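You operate a simulated robot arm through the tools that you are given. There is no shell and no other tool. Be economical: measure what you need, move in short steps, check, and stop when the job is done.

You are at the controls of a simulated robot arm. One attempt, no reset.

JOB
Put two of the small white boxes from the open table on the top of the drawer cabinet. Put the white tub labelled "grit" from the green taped patch on the open table beside the purple mat and the white tub marked "talc" on top of the silver plate there. Fetch the green cube and set it on the white lens on the short steel bench. Count the small black blocks on the long steel bench, then put as many of the teal cubes from the long steel bench on the top of the long white bench. The order is free. Set down upright: white tub, teal cube.

The check looks at the end state, three seconds after you hand in, the way a careful person would. Anything else that was tipped, shoved, dropped, spilled or broken makes it a failure.

ROBOT AND FRAMES
A 7-joint arm with a vacuum gripper on a trunk, on a base that drives. Base frame: it is fixed to the floor where the robot stands at the start and does not move with it; the origin is under the middle of the robot, x ahead of it, y to its left, z up; the surface under the hand at the start is at about z = 0.91. Lengths are in m, angles in degrees, forces in N, time in s.
With the tool pointing down near the work surface it reaches from about 0.12 to 0.82 m from the robot's upright axis, wherever it stands. Its first joint turns from -166.0 to 166.0 degrees. Places, roughly: green cube (5x5x5 cm) [3, -1, 0.9]; lens [2.75, -0.75, 1]; open table beside the purple mat (40x25 cm) [0.98, 1.26, 0.92]; plate (9x9x4 cm) [0.4, -0.9, 0.9]; small black block (4x4x3 cm) [3.8, 3.4, 0.9]; small white box [0.75, 0.5, 1]; teal cube (5x5x6 cm) [4.1, 3.1, 0.9]; top of the drawer cabinet [0.7, 3.5, 0.9]; top of the long white bench [3.9, 0.7, 0.9]; white tub [0.5, -0.75, 1]. Payload 1.88 kg.
Tool frame: the origin (TCP) lies in the middle of the cups' lips, and z points out of the cups. The gripper has 1 cup of 0.032 m across, covering 0.032 by 0.032 m (tool x, y); the bellows give 0.014 m. With the vacuum on, a cup seals on a smooth face that it is pressed against (1 to 4 N); it does not hold porous or soft things. The pull reaches 41 N.
Orientation is that of the tool frame in the base frame, as a unit quaternion [x, y, z, w]. With the cups facing straight down, the tool's x points along the base's -x, its y along +y and its z along -z.

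CONTROLS
- The arm moves only by the tool servo_tool. Its argument "motion" is a list of rows, each an object (a shift or turn left out is 0, a gripper value left out holds the last) with "dr": the turn, a rotation vector about the tool's x, y, z in units of 8 degrees (1.0 is 8 degrees), a list of three; "linear": the shift along the tool's x, y, z in units of 40 mm (1.0 is 40 mm), a list of three; "suction": the vacuum: 1 switches it on, 0 off. In form: [{"dr": [rx, ry, rz], "linear": [x, y, z], "suction": suction}, ...]. A call has 1 to 8 rows; each row shifts and turns the commanded pose from where the row before left it, along the tool's axes as they then stand. A call with a number of a shift or a turn outside -1 to 1 is refused whole. A row lasts 0.2 s, in which the tool goes at most 0.05 m and 8.6 degrees; a call with a longer step from one row to the next is refused whole, and so is a gripper value outside its range. A pose out of reach is approached as far as the arm can. The call stops where the force on the tool passes 40 N (or 10 N more than at its start, if that is more) or the arm is blocked; 0.2 s more then pass. The pull builds up within a second once a cup has sealed. Time passes only in rows, and 0.2 s behind the last, so rows that do not move give it time. The reply holds the time, the measured pose of the TCP, the force on the tool along the base axes and the pull of the vacuum, in the units named above and with some noise, with the torque about the TCP (base axes, N m) and any sound that the robot's microphone picked up.
- Cameras (640 x 400 px; columns grow to the right, rows downward): "scene" is now at [0.0104, 0.1196, 1.5743]; the picture's right is [-0.51, -0.86, 0.00], its down [-0.56, 0.34, -0.76] and it looks along [0.65, -0.39, -0.65] (base axes); focal length 258 px, centre (320, 200). "wrist" rides on the gripper at [0.082, 0.014, -0.216] in the tool frame; the picture's right is [-0.17, 0.99, 0.00], its down [-0.91, -0.15, -0.38] and it looks along [-0.37, -0.06, 0.93] (tool axes); focal length 243 px, centre (320, 200). There is no depth. A picture from a camera that has moved, and an enlarged one, comes with that camera's place and axes in the base frame and with its lens.
- camera(camera): a new picture of that camera. It takes no simulated time.
- slide_trunk(by): slides the trunk up (or, below 0, down) by that many m; the arm and the scene camera ride with it, the base frame stays. It gives what a move gives, with no picture.
- roll_base(legs): drives the robot by 1 to 6 legs, each [ahead, left, turn to the left] in m, m and degrees, along the robot's own axes; the way and the turn of a leg run together, so that a leg with both is an arc; at most 1.5 m and 180 degrees a leg. The arm and the cameras ride along, it lands a little off, and it stops where it bumps. It gives what a move gives.
- pan_tilt(pan, tilt): turns the head with the scene camera to pan (to the left, within 155 degrees either way) and tilt (down, from -29 to 69), counted from straight ahead of the robot. It gives what a move gives.
- zoom(camera, box): a new picture of the part [left, top, right, bottom] of that camera's present view, enlarged. It takes no simulated time.
- sign_off(): hands the job in; it is judged then, once.

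Work in short steps. Places have to be worked out from the pictures, the camera data and where the tool is seen: move nearer, look again, correct. Check each grasp and each placing, and mend what went wrong. You have 483 turns and 220 pictures in all, those below and enlarged ones among them. Switch the vacuum off and draw the arm clear of the work before you hand the job in, unless the task says otherwise; then end with one line.

The tools are called after "Request:" as a command line: name --argument value ..., lists and objects as JSON in quotes. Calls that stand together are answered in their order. servo_tool: Moves the arm, as the interface text tells. Its arguments: {"type":"object","properties":{"motion":{"type":"array"}},"required":["motion"]} The other tools are called the same way: slide_trunk (by) slides the trunk up or down; roll_base (legs) drives the base; pan_tilt (pan, tilt) turns the head that bears the scene camera; camera (camera) takes a picture; zoom (camera, box) takes an enlarged picture of a part of a camera's view; sign_off () hands the job in.

At the start:

```text
t: 0.0
ee_pos: [0.3536, -0.3199, 1.1442]
orientation: [0.001, 1.0, 0.0, 0.0]
wrist_force: [-0.5, -0.3, -0.6]
wrist_torque: [0.01, -0.01, 0.02]
pull: 0.0
trunk travel left (down, up): [-0.525, 0.065]
robot x, y, heading: [0.0016, 0.0028, 0.1]
head pan, tilt: [-30.9, 40.9]
```

scene: 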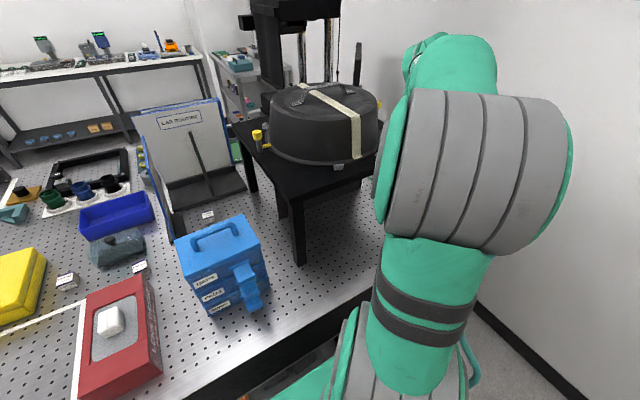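
wrist: 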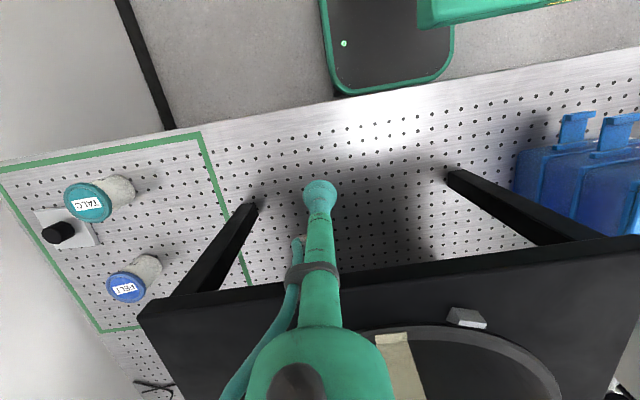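

I start by surveying: turning the head to look at the green taped patch on the right.

Request:
pan_tilt --pan -75 --tilt 45

Request:
camera --camera "scene"

Request:
pan_tilt --pan 30 --tilt 35

Request:
camera --camera "scene"

Request:
pan_tilt --pan 90 --tilt 30

Request:
camera --camera "scene"

```text
t: 1.1
ee_pos: [0.3558, -0.32, 1.1453]
orientation: [0.0, 1.0, 0.0, 0.0]
wrist_force: [-0.4, -0.6, -0.3]
wrist_torque: [0.01, 0.03, -0.02]
pull: 0.0
trunk travel left (down, up): [-0.525, 0.065]
robot x, y, heading: [-0.0022, -0.0016, -0.3]
head pan, tilt: [-75.0, 45.0]
```

```text
217 pictures are left
camera scene: at [-0.0409, 0.0844, 1.5684], right [-0.97, -0.26, 0.0], down [-0.18, 0.68, -0.71], along [0.18, -0.68, -0.71], focal length 258 px, centre (320, 200)
```

scene: 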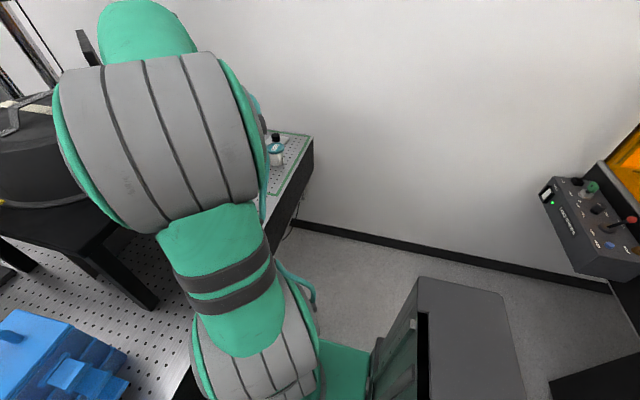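

```text
t: 2.9
ee_pos: [0.3543, -0.3193, 1.1439]
orientation: [-0.001, 1.0, 0.0, 0.0]
wrist_force: [-0.4, 1.1, -0.2]
wrist_torque: [-0.03, -0.02, 0.02]
pull: 0.0
trunk travel left (down, up): [-0.525, 0.065]
robot x, y, heading: [-0.001, -0.0021, 0.1]
head pan, tilt: [30.0, 35.0]
```

```text
216 pictures are left
camera scene: at [0.0143, 0.2069, 1.5832], right [0.5, -0.87, 0.0], down [-0.5, -0.29, -0.82], along [0.71, 0.41, -0.57], focal length 258 px, centre (320, 200)
```

scene: 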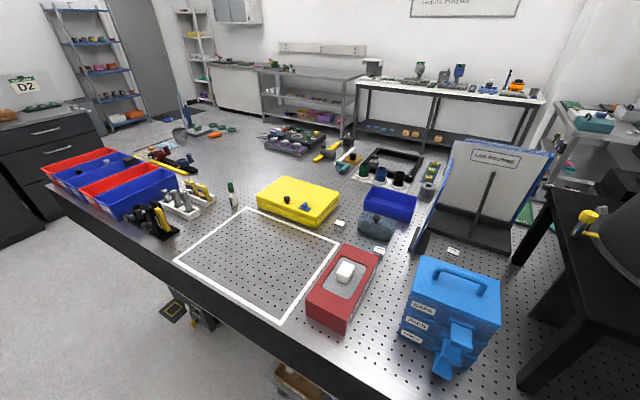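

```text
t: 4.2
ee_pos: [0.3548, -0.3205, 1.1447]
orientation: [0.0, 1.0, 0.0, 0.0]
wrist_force: [-0.6, 0.5, -0.1]
wrist_torque: [0.03, 0.0, 0.02]
pull: 0.0
trunk travel left (down, up): [-0.525, 0.065]
robot x, y, heading: [0.0012, 0.0018, 0.1]
head pan, tilt: [90.0, 30.0]
```

```text
215 pictures are left
camera scene: at [-0.0619, 0.2534, 1.591], right [1.0, 0.0, 0.0], down [0.0, -0.5, -0.87], along [0.0, 0.87, -0.5], focal length 258 px, centre (320, 200)
```

scene: 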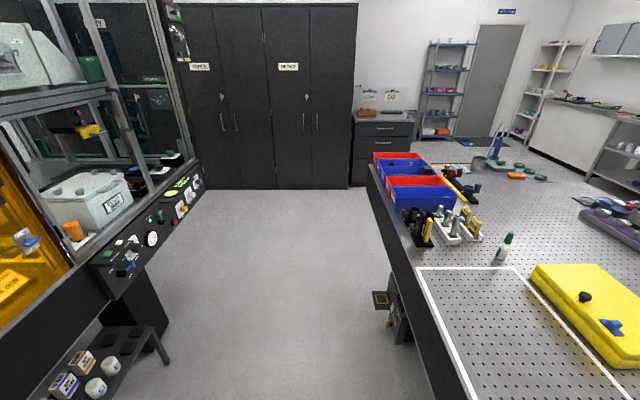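

Several candidate white boxes lie on the table. I zoom in on them.

Request:
pan_tilt --pan 10 --tilt 45

Request:
camera --camera "scene"

Request:
zoom --camera "scene" --box '[160, 60, 480, 260]'

```text
t: 5.8
ee_pos: [0.3549, -0.3202, 1.1444]
orientation: [0.0, 1.0, 0.0, -0.001]
wrist_force: [0.3, -0.6, 0.1]
wrist_torque: [0.03, 0.01, 0.0]
pull: 0.0
trunk travel left (down, up): [-0.525, 0.065]
robot x, y, heading: [-0.0021, -0.0001, -0.0]
head pan, tilt: [10.0, 45.0]
```

```text
214 pictures are left
camera scene: at [0.0181, 0.1771, 1.5684], right [0.17, -0.98, 0.0], down [-0.7, -0.12, -0.71], along [0.7, 0.12, -0.71], focal length 258 px, centre (320, 200)
```

scene: 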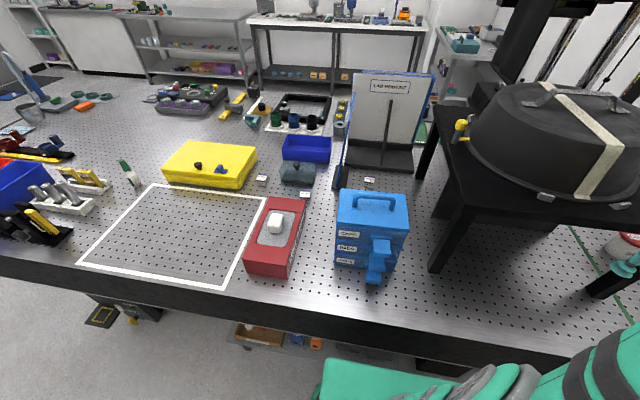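

```text
2.00 times, centred on (320, 160) of scene
camera zoom: at [0.0181, 0.1771, 1.5684], right [0.17, -0.98, 0.0], down [-0.7, -0.12, -0.71], along [0.7, 0.12, -0.71], focal length 516 px, centre (320, 280)
```

zoom: 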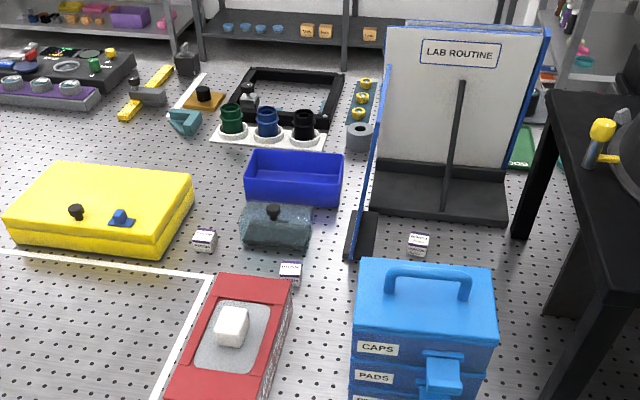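

Three labelled white boxes at about (0.72,0.52), (0.67,0.34), (0.77,0.12). Now I check the floor on the robot's right side for driving, and read the box labels.

Request:
pan_tilt --pan -110 --tilt 60

Request:
camera --camera "scene"

Request:
pan_tilt --pan 60 --tilt 60

Request:
camera --camera "scene"

Request:
pan_tilt --pan 150 --tilt 45

Request:
camera --camera "scene"

```text
t: 7.8
ee_pos: [0.3549, -0.3194, 1.1443]
orientation: [0.0, 1.0, 0.0, 0.0]
wrist_force: [-0.3, -0.5, -0.6]
wrist_torque: [0.0, -0.01, 0.03]
pull: 0.1
trunk travel left (down, up): [-0.525, 0.065]
robot x, y, heading: [-0.0009, -0.0025, 0.1]
head pan, tilt: [-110.0, 60.0]
```

```text
212 pictures are left
camera scene: at [-0.0848, 0.1003, 1.5489], right [-0.94, 0.34, 0.0], down [0.3, 0.81, -0.5], along [-0.17, -0.47, -0.87], focal length 258 px, centre (320, 200)
```

scene: 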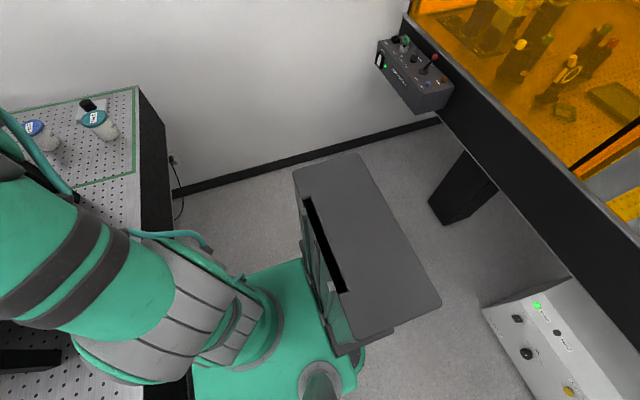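

```text
t: 10.3
ee_pos: [0.3556, -0.3198, 1.1441]
orientation: [0.0, 1.0, 0.0, 0.0]
wrist_force: [0.1, -0.2, 0.1]
wrist_torque: [-0.01, 0.01, 0.0]
pull: 0.0
trunk travel left (down, up): [-0.525, 0.065]
robot x, y, heading: [0.0017, -0.0012, 0.2]
head pan, tilt: [60.0, 60.0]
```

```text
211 pictures are left
camera scene: at [-0.0287, 0.2206, 1.5489], right [0.87, -0.5, 0.0], down [-0.43, -0.75, -0.5], along [0.25, 0.43, -0.87], focal length 258 px, centre (320, 200)
```

scene: 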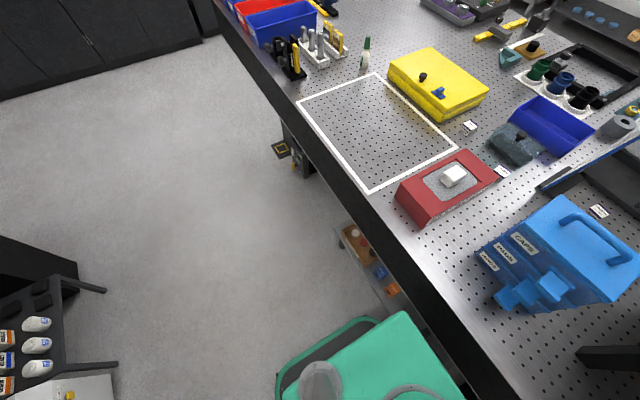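

```text
t: 12.0
ee_pos: [0.3545, -0.3192, 1.1435]
orientation: [0.0, 1.0, 0.0, -0.001]
wrist_force: [-0.7, -0.1, 0.1]
wrist_torque: [-0.01, -0.04, 0.04]
pull: 0.1
trunk travel left (down, up): [-0.525, 0.065]
robot x, y, heading: [-0.0018, 0.001, 0.1]
head pan, tilt: [150.0, 45.0]
```

```text
210 pictures are left
camera scene: at [-0.1324, 0.2036, 1.5684], right [0.5, 0.87, 0.0], down [0.61, -0.35, -0.71], along [-0.61, 0.35, -0.71], focal length 258 px, centre (320, 200)
```

scene: 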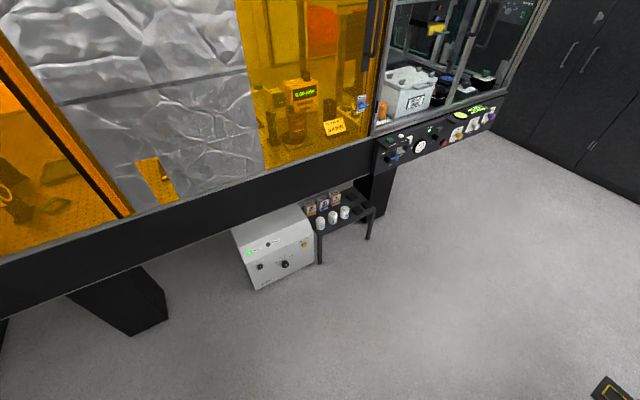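

The floor to the right is free. The black stand starts near x≈0.41, so I raise and retract the tool before driving right.

Request:
servo_tool --motion '[{"linear": [0, 0, -1]}, {"linear": [0, 0, -1]}, {"linear": [0.5, 0, -1]}, {"linear": [1, 0, 0]}, {"linear": [1, 0, 0]}]'

Request:
camera --camera "wrist"

```text
t: 13.2
ee_pos: [0.2543, -0.3203, 1.2652]
orientation: [0.0, 1.0, 0.0, 0.001]
wrist_force: [0.0, 0.6, 0.1]
wrist_torque: [0.0, 0.0, -0.01]
pull: 0.0
trunk travel left (down, up): [-0.525, 0.065]
robot x, y, heading: [0.0042, 0.0005, -0.0]
head pan, tilt: [150.0, 45.0]
```

```text
209 pictures are left
camera wrist: at [0.1715, -0.3061, 1.4826], right [0.17, 0.99, 0.0], down [0.91, -0.15, 0.38], along [0.37, -0.06, -0.93], focal length 243 px, centre (320, 200)
```

wrist: 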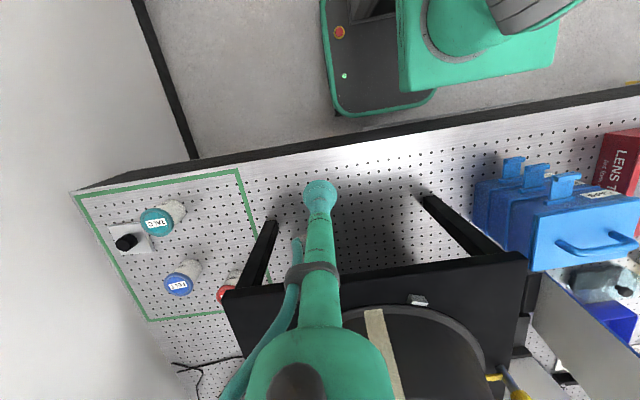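

A red-lidded tub stands near the stand's leg—likely "grit". I drive right 0.4 m.

Request:
roll_base --legs '[[0, -0.4, 0]]'

Request:
camera --camera "wrist"

Request:
pan_tilt --pan -25 --tilt 55

Request:
camera --camera "scene"

```text
t: 15.7
ee_pos: [0.2508, -0.7232, 1.2663]
orientation: [0.005, 1.0, 0.0, 0.0]
wrist_force: [-0.7, -0.1, -0.4]
wrist_torque: [0.04, -0.04, 0.01]
pull: 0.1
trunk travel left (down, up): [-0.525, 0.065]
robot x, y, heading: [-0.001, -0.4023, -0.2]
head pan, tilt: [150.0, 45.0]
```

```text
208 pictures are left
camera wrist: at [0.168, -0.7092, 1.4823], right [0.17, 0.98, 0.0], down [0.91, -0.16, 0.38], along [0.37, -0.06, -0.93], focal length 243 px, centre (320, 200)
```

wrist: 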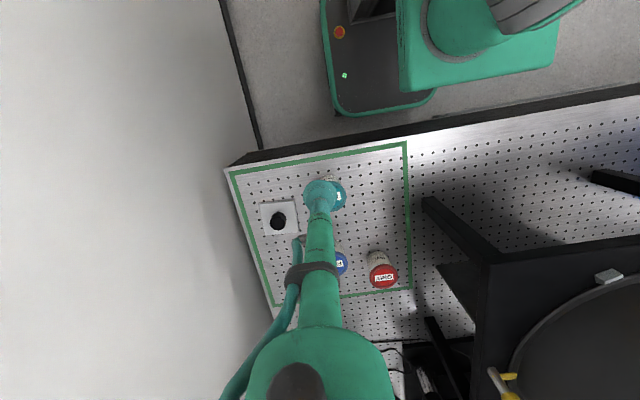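

```text
t: 18.3
ee_pos: [0.2504, -0.7229, 1.2659]
orientation: [0.005, 1.0, 0.001, -0.001]
wrist_force: [-0.4, 0.4, 0.0]
wrist_torque: [-0.02, -0.01, 0.01]
pull: 0.1
trunk travel left (down, up): [-0.525, 0.065]
robot x, y, heading: [-0.0004, -0.4026, -0.1]
head pan, tilt: [-25.0, 55.0]
```

```text
207 pictures are left
camera scene: at [0.0028, -0.269, 1.555], right [-0.43, -0.9, 0.0], down [-0.74, 0.35, -0.57], along [0.52, -0.25, -0.82], focal length 258 px, centre (320, 200)
```

scene: 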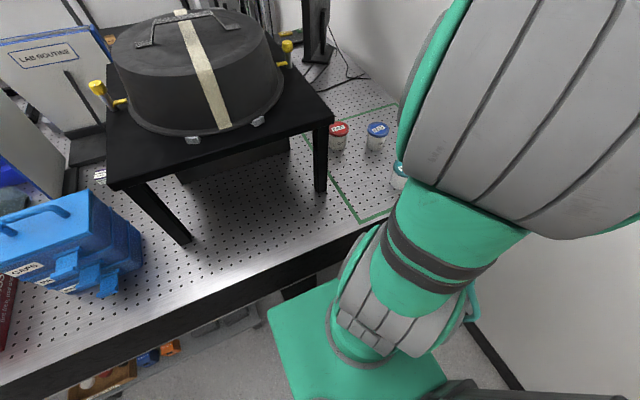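

Request:
zoom --camera "wrist" --box '[220, 150, 420, 310]'

Request:
zoom --camera "scene" --box '[310, 100, 410, 220]'

```text
2.50 times, centred on (320, 230) of wrist
camera zoom: at [0.168, -0.7091, 1.4824], right [0.17, 0.98, 0.0], down [0.91, -0.16, 0.38], along [0.37, -0.07, -0.93], focal length 606 px, centre (320, 125)
```

zoom: 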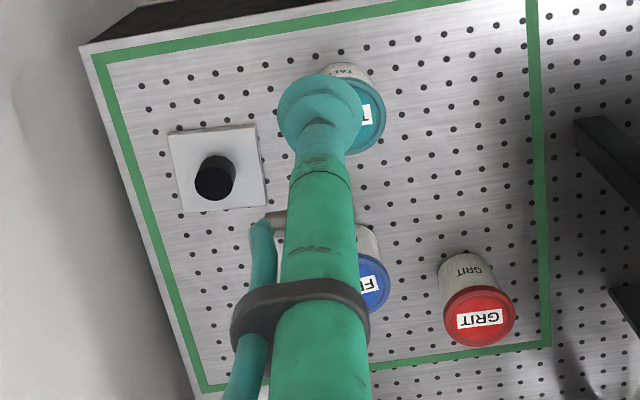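

```text
3.33 times, centred on (360, 160) of scene
camera zoom: at [0.0028, -0.269, 1.555], right [-0.43, -0.9, 0.0], down [-0.74, 0.35, -0.57], along [0.52, -0.25, -0.82], focal length 860 px, centre (187, 333)
```

zoom: 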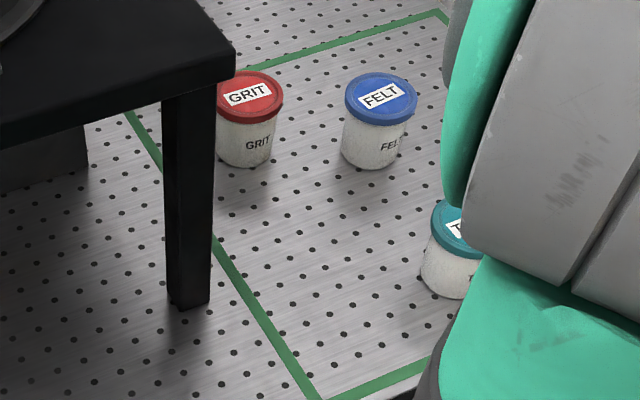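

GRIT = red lid, TALC = teal lid. The silver plate bears a black object; I move the tool for a better look at it.

Request:
servo_tool --motion '[{"linear": [0, 1, 0]}, {"linear": [0, 1, 0]}, {"linear": [0, 1, 0.5]}, {"linear": [0, 1, 1]}]'

Request:
zoom --camera "wrist" --box '[100, 150, 300, 275]'

Request:
camera --camera "wrist"

```text
refused: row 4 steps farther than a row can; nothing moved
```

```text
3.20 times, centred on (200, 212) of wrist
camera zoom: at [0.168, -0.7091, 1.4824], right [0.17, 0.98, 0.0], down [0.91, -0.16, 0.38], along [0.37, -0.07, -0.93], focal length 776 px, centre (704, 160)
```

zoom: 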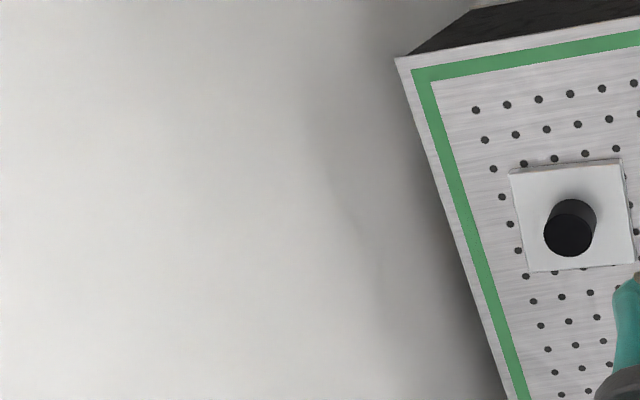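

```text
203 pictures are left
camera wrist: at [0.168, -0.7091, 1.4824], right [0.17, 0.98, 0.0], down [0.91, -0.16, 0.38], along [0.37, -0.07, -0.93], focal length 243 px, centre (320, 200)
```

wrist: 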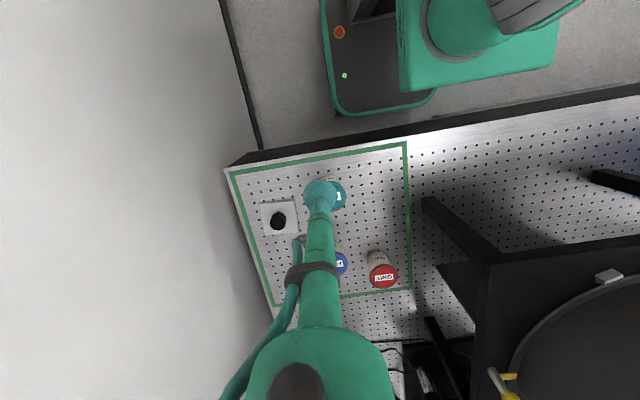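

I retry with smaller steps to get a side view of the plate.

Request:
servo_tool --motion '[{"linear": [0, 1, 0]}, {"linear": [0, 1, 0]}, {"linear": [0, 0, 1]}, {"linear": [0, 0, 1]}, {"linear": [0, 0, 1]}]'

Request:
camera --camera "wrist"

Request:
zoom --camera "wrist" --box '[120, 150, 320, 275]'

```text
t: 19.5
ee_pos: [0.2518, -0.6428, 1.1432]
orientation: [0.004, 1.0, 0.0, 0.001]
wrist_force: [0.0, -0.4, 0.5]
wrist_torque: [0.04, -0.03, -0.02]
pull: 0.0
trunk travel left (down, up): [-0.525, 0.065]
robot x, y, heading: [-0.001, -0.4045, -0.4]
head pan, tilt: [-25.0, 55.0]
```

```text
202 pictures are left
camera wrist: at [0.1683, -0.6281, 1.3601], right [0.17, 0.98, 0.0], down [0.91, -0.16, 0.38], along [0.37, -0.07, -0.93], focal length 243 px, centre (320, 200)
```

wrist: 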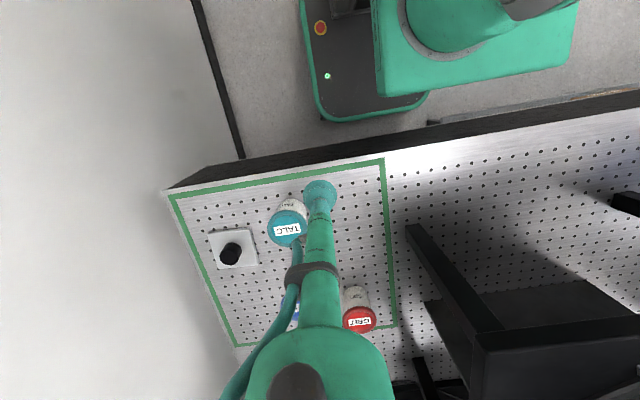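

```text
3.20 times, centred on (220, 212) of wrist
camera zoom: at [0.1683, -0.6281, 1.3601], right [0.17, 0.98, 0.0], down [0.91, -0.16, 0.38], along [0.37, -0.07, -0.93], focal length 776 px, centre (640, 160)
```

zoom: 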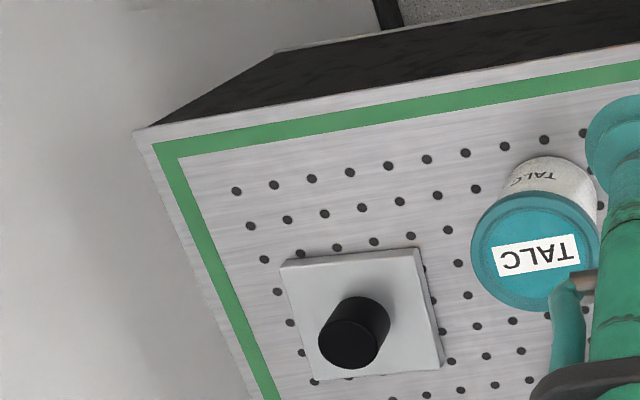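

Triangulated knob top: ≈(0.432,-0.866,0.945). I move above it to test whether it is a loose item blocking the plate.

Request:
servo_tool --motion '[{"linear": [-0.75, -0.93, 0]}, {"linear": [-0.75, -0.93, 0]}, {"linear": [-0.75, -0.93, 0]}, {"linear": [-0.75, -0.93, 0]}, {"linear": [-0.75, -0.93, 0]}, {"linear": [-0.75, -0.93, 0]}, {"linear": [0, 0, 1]}]'

Request:
camera --camera "wrist"

```text
t: 21.1
ee_pos: [0.4258, -0.8677, 1.1044]
orientation: [0.004, 1.0, -0.001, 0.0]
wrist_force: [-0.4, -0.7, 0.4]
wrist_torque: [0.04, -0.01, -0.01]
pull: 0.1
trunk travel left (down, up): [-0.525, 0.065]
robot x, y, heading: [-0.003, -0.3994, -0.3]
head pan, tilt: [-25.0, 55.0]
```

```text
200 pictures are left
camera wrist: at [0.3442, -0.8531, 1.3214], right [0.17, 0.98, 0.0], down [0.91, -0.16, 0.37], along [0.37, -0.06, -0.93], focal length 243 px, centre (320, 200)
```

wrist: 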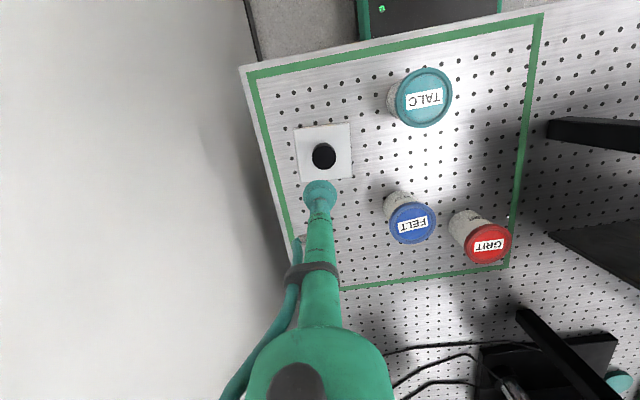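

Knob centre ≈(0.424,-0.861). I descend to ~0.98 and then contact gently with suction on.

Request:
servo_tool --motion '[{"linear": [0, 0.15, 1]}, {"linear": [0, 0, 1]}, {"linear": [0, 0, 0.9]}]'

Request:
camera --camera "wrist"

```text
t: 21.9
ee_pos: [0.4295, -0.8626, 0.9898]
orientation: [0.004, 1.0, 0.001, 0.001]
wrist_force: [-0.2, -0.1, -1.2]
wrist_torque: [-0.04, 0.02, 0.0]
pull: 0.1
trunk travel left (down, up): [-0.525, 0.065]
robot x, y, heading: [-0.0052, -0.4034, -0.1]
head pan, tilt: [-25.0, 55.0]
```

```text
199 pictures are left
camera wrist: at [0.3464, -0.8478, 1.2067], right [0.17, 0.98, 0.0], down [0.91, -0.16, 0.38], along [0.37, -0.07, -0.93], focal length 243 px, centre (320, 200)
```

wrist: 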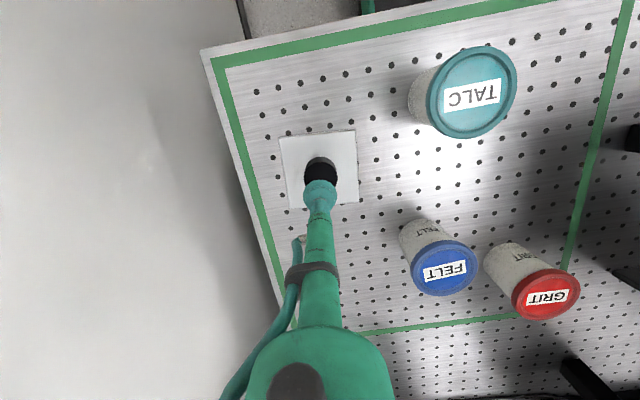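

Slight x correction, then descend in small steps with vacuum on.

Request:
servo_tool --motion '[{"linear": [0.18, 0, 0.5], "suction": 1}, {"linear": [0, 0, 0.3]}, {"linear": [0, 0, 0.2]}, {"linear": [0, 0, 0.1]}]'

```text
t: 22.9
ee_pos: [0.4224, -0.8616, 0.9502]
orientation: [0.005, 1.0, -0.002, 0.003]
wrist_force: [-3.5, 5.0, 19.0]
wrist_torque: [0.13, 0.16, -0.18]
pull: 40.8
trunk travel left (down, up): [-0.525, 0.065]
robot x, y, heading: [0.0013, -0.4004, -0.3]
head pan, tilt: [-25.0, 55.0]
```

Sealed at z≈0.950. I raise gently and read the force to tell whether it is loose.

Request:
servo_tool --motion '[{"linear": [0, 0, -0.25]}, {"linear": [0, 0, -0.15]}, {}]'

Request:
camera --camera "wrist"

```text
t: 23.7
ee_pos: [0.4236, -0.8617, 0.9621]
orientation: [0.004, 1.0, 0.002, 0.0]
wrist_force: [-0.2, 0.1, -2.6]
wrist_torque: [-0.02, 0.02, 0.04]
pull: 40.7
trunk travel left (down, up): [-0.525, 0.065]
robot x, y, heading: [-0.0026, -0.4028, -0.6]
head pan, tilt: [-25.0, 55.0]
```

```text
198 pictures are left
camera wrist: at [0.3401, -0.8475, 1.1787], right [0.17, 0.98, 0.0], down [0.91, -0.16, 0.37], along [0.37, -0.06, -0.93], focal length 243 px, centre (320, 200)
```

wrist: 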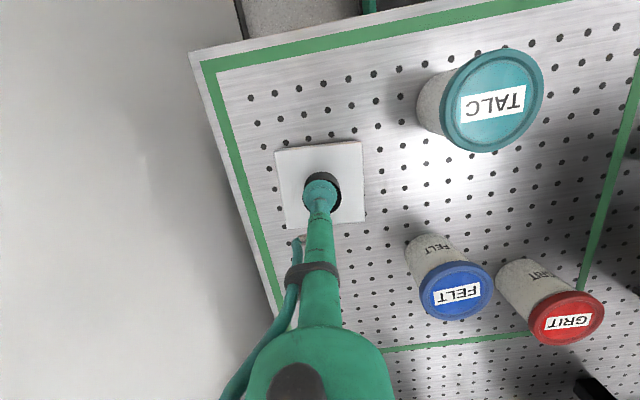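

Light load. Lift a little more to see whether the plate stays.

Request:
servo_tool --motion '[{"linear": [0, 0, -0.5]}, {"linear": [0, 0, -0.5]}, {}]'

Request:
camera --camera "wrist"

```text
t: 24.5
ee_pos: [0.4204, -0.8611, 1.0029]
orientation: [0.004, 1.0, 0.001, -0.001]
wrist_force: [-0.6, -0.3, -2.7]
wrist_torque: [-0.03, -0.01, 0.07]
pull: 41.0
trunk travel left (down, up): [-0.525, 0.065]
robot x, y, heading: [-0.0039, -0.4054, -0.4]
head pan, tilt: [-25.0, 55.0]
```

```text
197 pictures are left
camera wrist: at [0.3387, -0.8477, 1.2191], right [0.17, 0.98, 0.0], down [0.91, -0.16, 0.38], along [0.37, -0.07, -0.93], focal length 243 px, centre (320, 200)
```

wrist: 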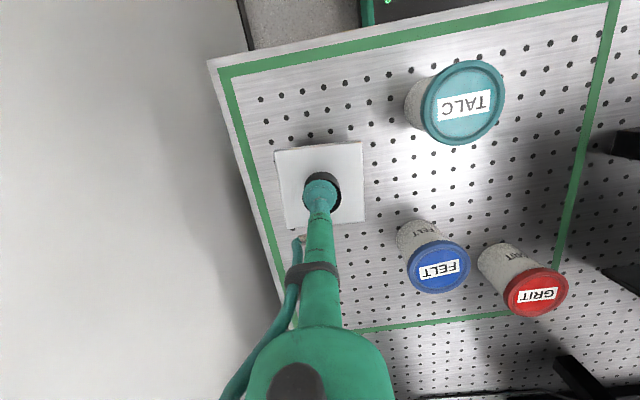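

The plate rises with the knob, so the knob is part of the plate: the tub has to go centred on the knob. I set the plate back exactly and release.

Request:
servo_tool --motion '[{"linear": [0, 0, 0.5]}, {"linear": [0, 0, 0.5]}, {"linear": [0, 0, 0.2]}, {"linear": [0, 0, 0.08]}, {"suction": 0}, {}, {}]'

Request:
servo_tool --motion '[{}, {"linear": [0, 0, -0.1]}, {"linear": [0, 0, -0.4]}, {"linear": [0, 0, -1]}, {"linear": [0, 0, -1]}, {"linear": [0, 0, -1]}]'

Request:
camera --camera "wrist"

```text
t: 26.1
ee_pos: [0.4221, -0.8615, 0.9517]
orientation: [0.005, 1.0, 0.001, 0.0]
wrist_force: [-0.2, 0.5, 0.2]
wrist_torque: [-0.01, 0.02, -0.01]
pull: 0.0
trunk travel left (down, up): [-0.525, 0.065]
robot x, y, heading: [-0.0006, -0.4015, -0.5]
head pan, tilt: [-25.0, 55.0]
```

```text
t: 27.5
ee_pos: [0.4217, -0.8645, 1.0912]
orientation: [0.004, 1.0, 0.0, 0.0]
wrist_force: [-0.9, 0.1, 0.2]
wrist_torque: [0.02, -0.02, -0.02]
pull: 0.0
trunk travel left (down, up): [-0.525, 0.065]
robot x, y, heading: [-0.0024, -0.402, -0.2]
head pan, tilt: [-25.0, 55.0]
```

```text
196 pictures are left
camera wrist: at [0.3389, -0.8491, 1.3083], right [0.17, 0.98, 0.0], down [0.91, -0.16, 0.38], along [0.37, -0.06, -0.93], focal length 243 px, centre (320, 200)
```

wrist: 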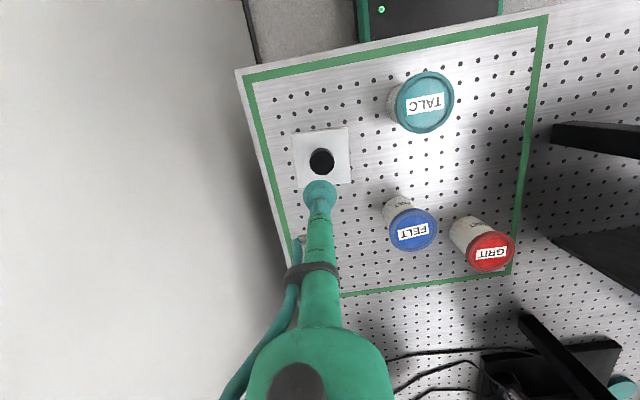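

Plate is back in place. Now over the TALC tub at about (0.363,-0.720).

Request:
servo_tool --motion '[{"linear": [0.37, 0.9, 0]}, {"linear": [0.37, 0.9, 0]}, {"linear": [0.37, 0.9, 0]}, {"linear": [0.37, 0.9, 0]}, {"linear": [0, 0, 0.7]}]'

Request:
camera --camera "wrist"

```text
t: 28.7
ee_pos: [0.3637, -0.7176, 1.0634]
orientation: [0.004, 1.0, -0.001, 0.0]
wrist_force: [0.2, -0.9, 0.1]
wrist_torque: [-0.03, -0.02, -0.02]
pull: 0.0
trunk travel left (down, up): [-0.525, 0.065]
robot x, y, heading: [-0.0028, -0.4032, -0.4]
head pan, tilt: [-25.0, 55.0]
```

```text
195 pictures are left
camera wrist: at [0.2816, -0.7027, 1.28], right [0.17, 0.98, 0.0], down [0.91, -0.16, 0.38], along [0.37, -0.07, -0.93], focal length 243 px, centre (320, 200)
```

wrist: 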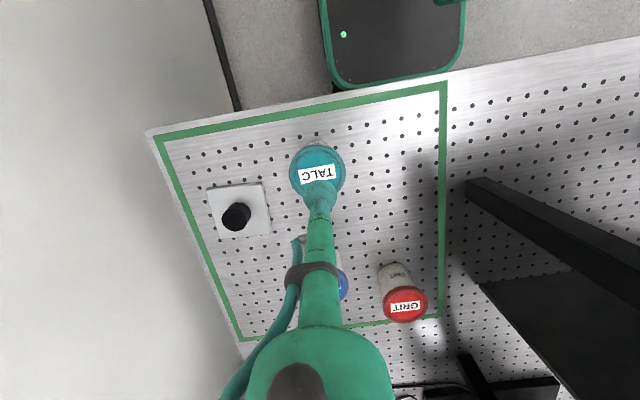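

Lid centre ≈(0.364,-0.721). I descend to contact with vacuum on.

Request:
servo_tool --motion '[{"linear": [0, -0.08, 0.8], "suction": 1}, {"linear": [0, 0, 0.5]}, {"linear": [0, 0, 0.2]}, {"linear": [0, 0, 0.15]}, {"linear": [0, 0, 0.15]}]'

```text
t: 29.9
ee_pos: [0.3639, -0.7209, 0.9913]
orientation: [0.004, 1.0, 0.0, 0.0]
wrist_force: [-0.1, -0.4, -0.5]
wrist_torque: [0.0, 0.04, 0.01]
pull: 0.0
trunk travel left (down, up): [-0.525, 0.065]
robot x, y, heading: [0.0016, -0.4051, -0.5]
head pan, tilt: [-25.0, 55.0]
```

Request:
servo_tool --motion '[{"linear": [0, 0, 0.15]}, {"linear": [0, 0, 0.15]}]'

```text
t: 30.5
ee_pos: [0.3645, -0.7218, 0.9824]
orientation: [0.005, 1.0, -0.002, 0.003]
wrist_force: [-3.7, 4.0, 29.5]
wrist_torque: [0.11, 0.13, -0.13]
pull: 40.8
trunk travel left (down, up): [-0.525, 0.065]
robot x, y, heading: [-0.0047, -0.4005, -0.4]
head pan, tilt: [-25.0, 55.0]
```

Sealed on the TALC lid (contact ≈0.983). Lift and check the load.

Request:
servo_tool --motion '[{"linear": [0, 0, -0.3]}, {"linear": [0, 0, -0.7]}, {"linear": [0, 0, -1]}, {"linear": [0, 0, -0.5]}, {}]'

Request:
camera --camera "wrist"

```text
t: 31.7
ee_pos: [0.3646, -0.7214, 1.0774]
orientation: [0.004, 1.0, 0.0, 0.0]
wrist_force: [0.8, -0.5, -1.3]
wrist_torque: [-0.05, -0.01, 0.0]
pull: 41.1
trunk travel left (down, up): [-0.525, 0.065]
robot x, y, heading: [-0.0048, -0.4015, -0.4]
head pan, tilt: [-25.0, 55.0]
```

```text
194 pictures are left
camera wrist: at [0.2826, -0.7068, 1.2949], right [0.17, 0.98, 0.0], down [0.91, -0.16, 0.37], along [0.37, -0.06, -0.93], focal length 243 px, centre (320, 200)
```

wrist: 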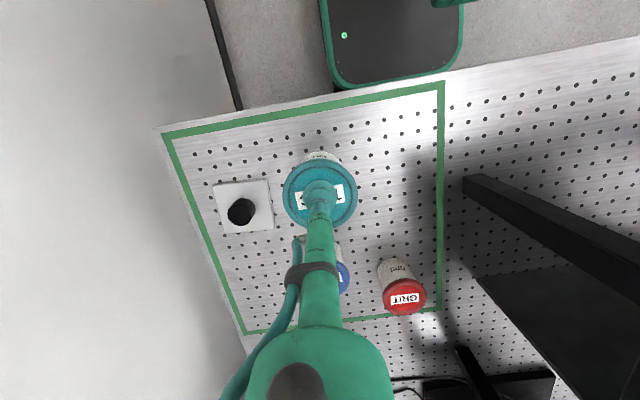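

Held and centred. Now carry it over the knob at (0.421,-0.859).

Request:
servo_tool --motion '[{"linear": [-0.353, -0.86, 0]}, {"linear": [-0.353, -0.86, 0]}, {"linear": [-0.353, -0.86, 0]}, {"linear": [-0.353, -0.86, 0]}, {}]'

Request:
camera --camera "wrist"

```text
t: 32.9
ee_pos: [0.4205, -0.8589, 1.0796]
orientation: [0.004, 1.0, 0.0, 0.0]
wrist_force: [0.5, -0.4, -1.9]
wrist_torque: [-0.01, 0.05, -0.02]
pull: 40.6
trunk travel left (down, up): [-0.525, 0.065]
robot x, y, heading: [0.0007, -0.4003, -0.2]
head pan, tilt: [-25.0, 55.0]
```

```text
193 pictures are left
camera wrist: at [0.3379, -0.8447, 1.2962], right [0.17, 0.98, 0.0], down [0.91, -0.16, 0.38], along [0.37, -0.06, -0.93], focal length 243 px, centre (320, 200)
```

wrist: 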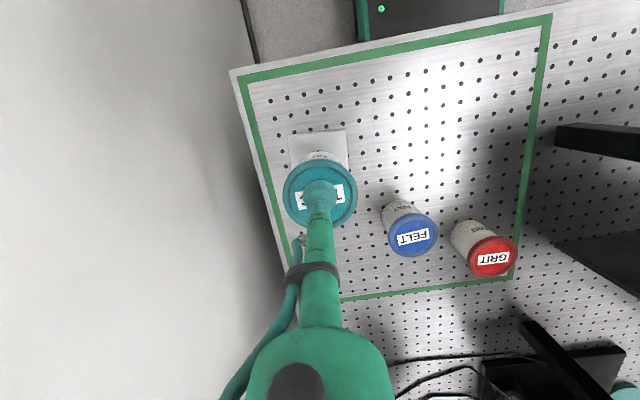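

Lower onto the knob in steps, watching force.

Request:
servo_tool --motion '[{"linear": [0, 0, 0.6]}, {"linear": [0, 0, 0.4]}, {"linear": [0, 0, 0.15]}, {}]'

```text
t: 33.9
ee_pos: [0.4194, -0.8576, 1.0337]
orientation: [0.005, 1.0, -0.001, 0.0]
wrist_force: [0.0, 1.3, -1.1]
wrist_torque: [0.0, 0.01, 0.01]
pull: 41.1
trunk travel left (down, up): [-0.525, 0.065]
robot x, y, heading: [-0.0024, -0.4007, -0.3]
head pan, tilt: [-25.0, 55.0]
```

Request:
servo_tool --motion '[{"linear": [0, 0, 0.12]}, {"linear": [0, 0, 0.1]}]'

```text
t: 34.5
ee_pos: [0.4185, -0.8587, 1.0238]
orientation: [0.004, 1.0, 0.0, 0.001]
wrist_force: [-0.3, 0.4, -0.1]
wrist_torque: [-0.01, 0.0, 0.0]
pull: 40.6
trunk travel left (down, up): [-0.525, 0.065]
robot x, y, heading: [-0.004, -0.4039, -0.2]
head pan, tilt: [-25.0, 55.0]
```

Request:
servo_tool --motion '[{"linear": [-0.03, 0, 0.08]}, {}]'

```text
t: 35.1
ee_pos: [0.4209, -0.8595, 1.023]
orientation: [0.005, 1.0, -0.002, 0.002]
wrist_force: [-4.1, 0.4, 14.1]
wrist_torque: [0.03, 0.06, -0.01]
pull: 40.3
trunk travel left (down, up): [-0.525, 0.065]
robot x, y, heading: [-0.0015, -0.4033, -0.5]
head pan, tilt: [-25.0, 55.0]
```

Contact with 14 N at 1.023. Ease slightly, release and rise.

Request:
servo_tool --motion '[{"linear": [0, 0, -0.05]}, {"suction": 0}, {}, {}, {}, {"linear": [0, 0, -0.1]}, {"linear": [0, 0, -0.5]}, {"linear": [0, 0, -1]}]'

Request:
servo_tool --motion '[{"linear": [0, 0, -1]}, {"linear": [0.5, 1, 0]}, {"linear": [0, 1, 0]}, {"linear": [0, 1, 0]}]'

Request:
camera --camera "wrist"

```text
t: 36.9
ee_pos: [0.4205, -0.8579, 1.0873]
orientation: [0.004, 1.0, 0.0, 0.0]
wrist_force: [-0.3, 0.2, -0.2]
wrist_torque: [-0.01, 0.05, -0.02]
pull: 0.1
trunk travel left (down, up): [-0.525, 0.065]
robot x, y, heading: [-0.003, -0.4042, -0.5]
head pan, tilt: [-25.0, 55.0]
```

```text
t: 37.9
ee_pos: [0.4004, -0.74, 1.1261]
orientation: [0.005, 1.0, 0.001, 0.0]
wrist_force: [-0.3, -0.3, -0.8]
wrist_torque: [0.03, 0.04, -0.01]
pull: 0.0
trunk travel left (down, up): [-0.525, 0.065]
robot x, y, heading: [-0.0011, -0.3987, -0.2]
head pan, tilt: [-25.0, 55.0]
```

```text
192 pictures are left
camera wrist: at [0.3184, -0.7237, 1.3434], right [0.17, 0.98, 0.0], down [0.91, -0.16, 0.37], along [0.37, -0.07, -0.93], focal length 243 px, centre (320, 200)
```

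wrist: 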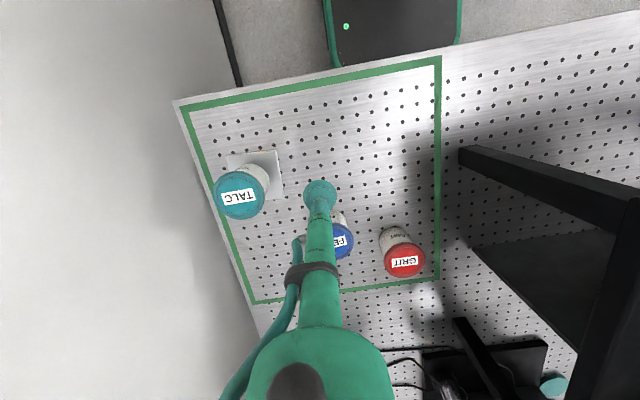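

TALC stands on the plate. For GRIT I drive another 0.2 m right so the arm clears the stand, after shifting and raising the tool.

Request:
servo_tool --motion '[{"linear": [0.5, 1, 0]}, {"linear": [0.5, 1, 0]}, {"linear": [0, 1, 0]}, {"linear": [0, 0, -1]}, {"linear": [0, 0, -1]}]'

Request:
roll_base --legs '[[0, -0.2, 0]]'

Request:
camera --camera "wrist"

```text
t: 39.1
ee_pos: [0.3641, -0.6196, 1.2044]
orientation: [0.005, 1.0, 0.001, 0.0]
wrist_force: [0.9, 0.4, 0.7]
wrist_torque: [-0.01, 0.04, -0.01]
pull: 0.1
trunk travel left (down, up): [-0.525, 0.065]
robot x, y, heading: [0.0006, -0.402, -0.3]
head pan, tilt: [-25.0, 55.0]
```

```text
t: 40.7
ee_pos: [0.3627, -0.8239, 1.205]
orientation: [0.004, 1.0, 0.0, 0.0]
wrist_force: [-0.6, -0.9, 0.8]
wrist_torque: [-0.01, -0.02, 0.0]
pull: 0.0
trunk travel left (down, up): [-0.525, 0.065]
robot x, y, heading: [-0.003, -0.6082, -0.7]
head pan, tilt: [-25.0, 55.0]
```

```text
191 pictures are left
camera wrist: at [0.2794, -0.8088, 1.4214], right [0.18, 0.98, 0.0], down [0.91, -0.16, 0.38], along [0.37, -0.07, -0.93], focal length 243 px, centre (320, 200)
```

wrist: 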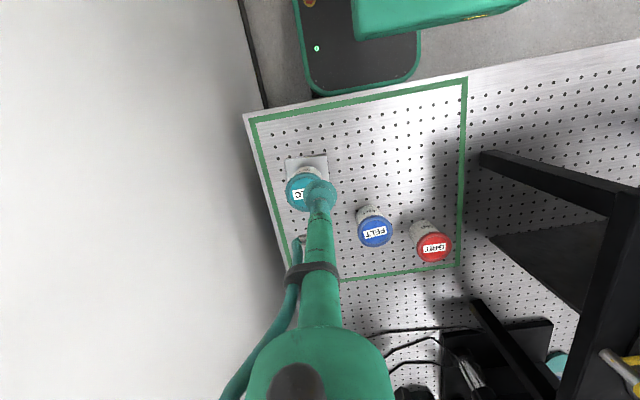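

GRIT lid ≈(0.600,-0.626); stand corner ≈(0.424,-0.516,1.17), leaving ~0.11 m clearance. Move above GRIT at height.

Request:
servo_tool --motion '[{"linear": [-0.847, 0.707, 0]}, {"linear": [-0.847, 0.707, 0]}, {"linear": [-0.847, 0.707, 0]}, {"linear": [-0.847, 0.707, 0]}, {"linear": [-0.847, 0.707, 0]}, {"linear": [-0.847, 0.707, 0]}, {"linear": [-0.847, 0.707, 0]}, {"linear": [0, 0, 1]}]'

Request:
camera --camera "wrist"

Request:
camera --camera "scene"

```text
t: 42.5
ee_pos: [0.6027, -0.6265, 1.1643]
orientation: [0.005, 1.0, 0.0, 0.001]
wrist_force: [0.3, 0.1, 0.5]
wrist_torque: [0.02, 0.02, -0.01]
pull: 0.0
trunk travel left (down, up): [-0.525, 0.065]
robot x, y, heading: [0.0013, -0.6061, -0.5]
head pan, tilt: [-25.0, 55.0]
```

```text
190 pictures are left
camera wrist: at [0.5198, -0.6127, 1.3819], right [0.18, 0.98, 0.0], down [0.91, -0.16, 0.38], along [0.37, -0.07, -0.93], focal length 243 px, centre (320, 200)
```

wrist: 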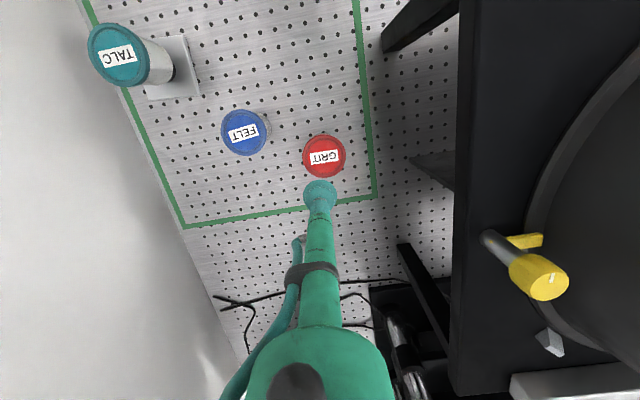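

```text
189 pictures are left
camera scene: at [0.0017, -0.4722, 1.555], right [-0.43, -0.9, 0.0], down [-0.74, 0.35, -0.57], along [0.52, -0.25, -0.82], focal length 258 px, centre (320, 200)
```

scene: 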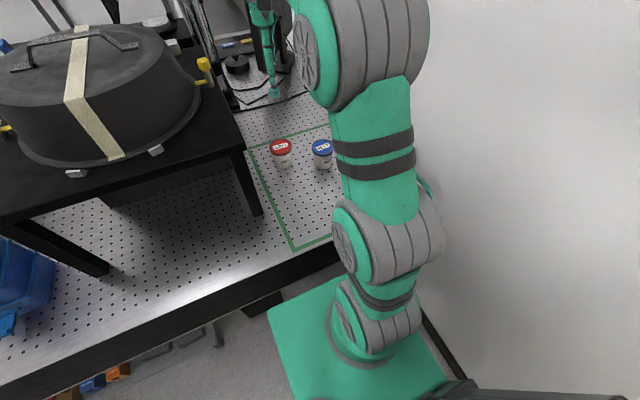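

GRIT lid now at ≈(0.604,-0.623), directly below. Descend with vacuum on.

Request:
servo_tool --motion '[{"linear": [-0.03, 0.08, 1], "suction": 1}, {"linear": [0, 0, 1]}, {"linear": [0, 0, 1]}, {"linear": [0, 0, 0.8]}, {"linear": [0, 0, 0.4]}, {"linear": [0, 0, 0.15]}]'

```text
t: 43.9
ee_pos: [0.6041, -0.6249, 0.9912]
orientation: [0.006, 1.0, 0.0, 0.001]
wrist_force: [0.3, -0.1, 0.7]
wrist_torque: [-0.01, 0.02, -0.01]
pull: 0.1
trunk travel left (down, up): [-0.525, 0.065]
robot x, y, heading: [-0.0051, -0.6032, -0.5]
head pan, tilt: [-25.0, 55.0]
```

Request:
servo_tool --motion '[{"linear": [0, 0, 0.15]}, {"linear": [0, 0, 0.1]}, {}]'

```text
t: 44.7
ee_pos: [0.6034, -0.6252, 0.984]
orientation: [0.006, 1.0, 0.001, 0.004]
wrist_force: [2.5, -5.3, 21.6]
wrist_torque: [0.0, 0.18, -0.01]
pull: 41.1
trunk travel left (down, up): [-0.525, 0.065]
robot x, y, heading: [-0.0041, -0.6079, -1.0]
head pan, tilt: [-25.0, 55.0]
```

Sealed. Lift straight up.

Request:
servo_tool --motion '[{"linear": [0, 0, -0.3]}, {"linear": [0, 0, -0.7]}, {"linear": [0, 0, -1]}, {"linear": [0, 0, -1]}, {"linear": [0, 0, -1]}, {"linear": [0, 0, -1]}, {"linear": [0, 0, -1]}]'

Request:
camera --camera "wrist"

```text
t: 46.3
ee_pos: [0.604, -0.6247, 1.2219]
orientation: [0.005, 1.0, 0.0, 0.0]
wrist_force: [-0.2, -0.2, -1.7]
wrist_torque: [-0.01, 0.01, 0.02]
pull: 41.3
trunk travel left (down, up): [-0.525, 0.065]
robot x, y, heading: [-0.0047, -0.6049, -0.6]
head pan, tilt: [-25.0, 55.0]
```

```text
188 pictures are left
camera wrist: at [0.5214, -0.609, 1.4377], right [0.18, 0.98, 0.0], down [0.91, -0.16, 0.37], along [0.37, -0.07, -0.93], focal length 243 px, centre (320, 200)
```

wrist: 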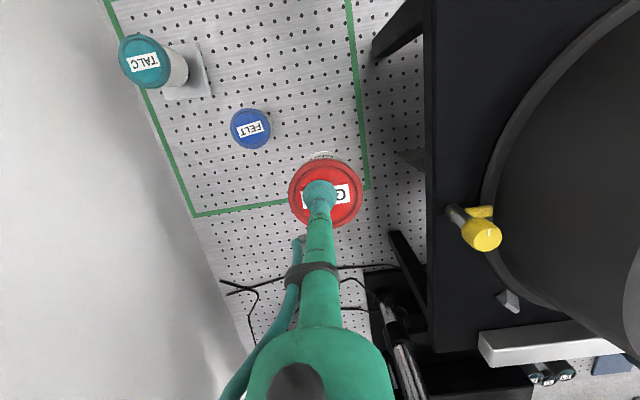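

Held. Retract toward the robot.

Request:
servo_tool --motion '[{"linear": [1, 0, 0]}, {"linear": [1, 0, 0]}, {"linear": [1, 0, 0]}, {"linear": [1, 0, 0]}, {"linear": [1, 0, 0]}, {"linear": [1, 0, 0]}, {"linear": [1, 0, 0]}, {"linear": [1, 0, 0]}]'

Request:
camera --camera "wrist"

Request:
pan_tilt --pan 40 --tilt 30

Request:
camera --camera "scene"

```text
t: 48.1
ee_pos: [0.2799, -0.6216, 1.2206]
orientation: [0.005, 1.0, 0.0, 0.0]
wrist_force: [-0.9, -0.2, -2.9]
wrist_torque: [0.0, 0.0, 0.02]
pull: 41.2
trunk travel left (down, up): [-0.525, 0.065]
robot x, y, heading: [-0.0022, -0.6077, -0.8]
head pan, tilt: [-25.0, 55.0]
```

```text
187 pictures are left
camera wrist: at [0.1973, -0.6069, 1.4371], right [0.18, 0.98, 0.0], down [0.91, -0.16, 0.38], along [0.37, -0.07, -0.93], focal length 243 px, centre (320, 200)
```

wrist: 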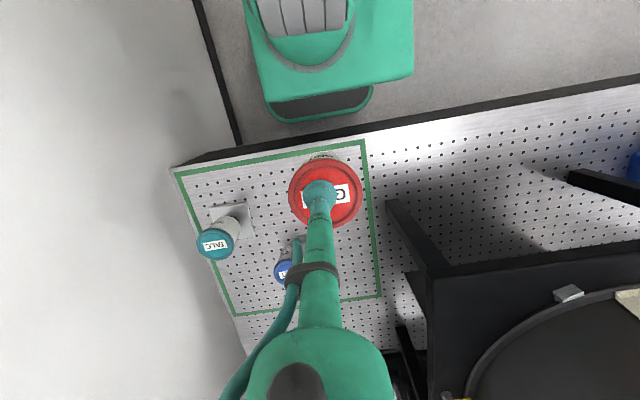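

```text
t: 49.5
ee_pos: [0.2805, -0.6213, 1.2203]
orientation: [0.005, 1.0, -0.001, -0.001]
wrist_force: [0.9, -0.3, -2.2]
wrist_torque: [0.02, -0.01, -0.01]
pull: 40.4
trunk travel left (down, up): [-0.525, 0.065]
robot x, y, heading: [-0.0006, -0.6055, -0.6]
head pan, tilt: [40.0, 30.0]
```

```text
186 pictures are left
camera scene: at [0.0061, -0.3839, 1.591], right [0.63, -0.77, 0.0], down [-0.39, -0.32, -0.87], along [0.67, 0.55, -0.5], focal length 258 px, centre (320, 200)
```

scene: 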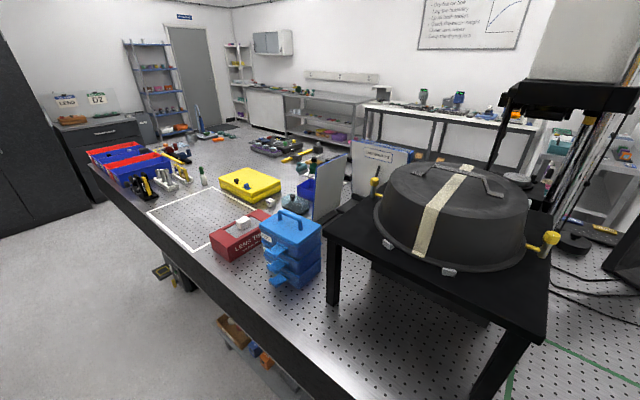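

I back off 0.15 m, drive left along the table to about y≈1.2, and look.

Request:
roll_base --legs '[[-0.15, 0, 0.6], [0, 0.9, 0], [0, 0.9, 0]]'

Request:
pan_tilt --pan 0 --tilt 45

Request:
camera --camera "scene"

Request:
camera --camera "wrist"

```text
t: 59.5
ee_pos: [0.1422, 1.1727, 1.2194]
orientation: [0.006, 1.0, 0.0, 0.0]
wrist_force: [-0.3, 0.1, -2.2]
wrist_torque: [0.03, -0.03, -0.01]
pull: 40.5
trunk travel left (down, up): [-0.525, 0.065]
robot x, y, heading: [-0.1404, 1.1894, -0.8]
head pan, tilt: [40.0, 30.0]
```

```text
t: 60.6
ee_pos: [0.1419, 1.1717, 1.2202]
orientation: [0.007, 1.0, 0.0, -0.001]
wrist_force: [0.5, 0.6, -3.1]
wrist_torque: [0.01, -0.03, -0.03]
pull: 40.6
trunk travel left (down, up): [-0.525, 0.065]
robot x, y, heading: [-0.1422, 1.1928, -1.0]
head pan, tilt: [0.0, 45.0]
```

```text
185 pictures are left
camera scene: at [-0.1198, 1.3537, 1.5684], right [-0.01, -1.0, 0.0], down [-0.71, 0.01, -0.71], along [0.71, -0.01, -0.71], focal length 258 px, centre (320, 200)
```

scene: 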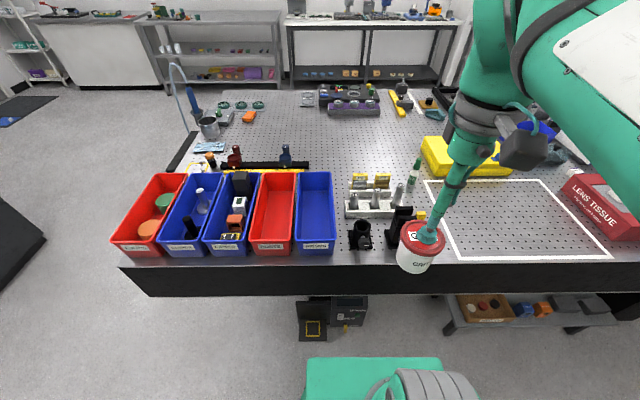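

```text
184 pictures are left
camera wrist: at [0.06, 1.1882, 1.4372], right [0.18, 0.98, 0.0], down [0.91, -0.17, 0.38], along [0.37, -0.07, -0.93], focal length 243 px, centre (320, 200)
```

wrist: 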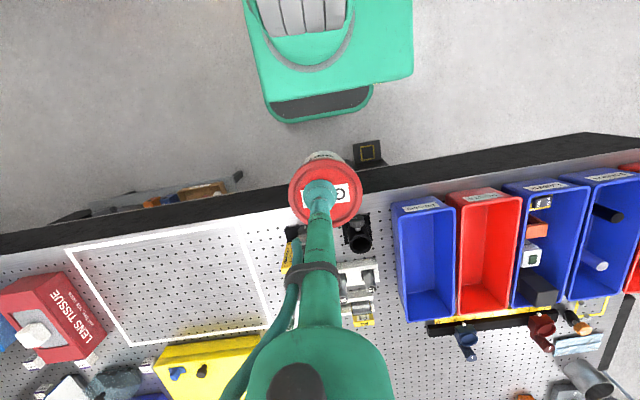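

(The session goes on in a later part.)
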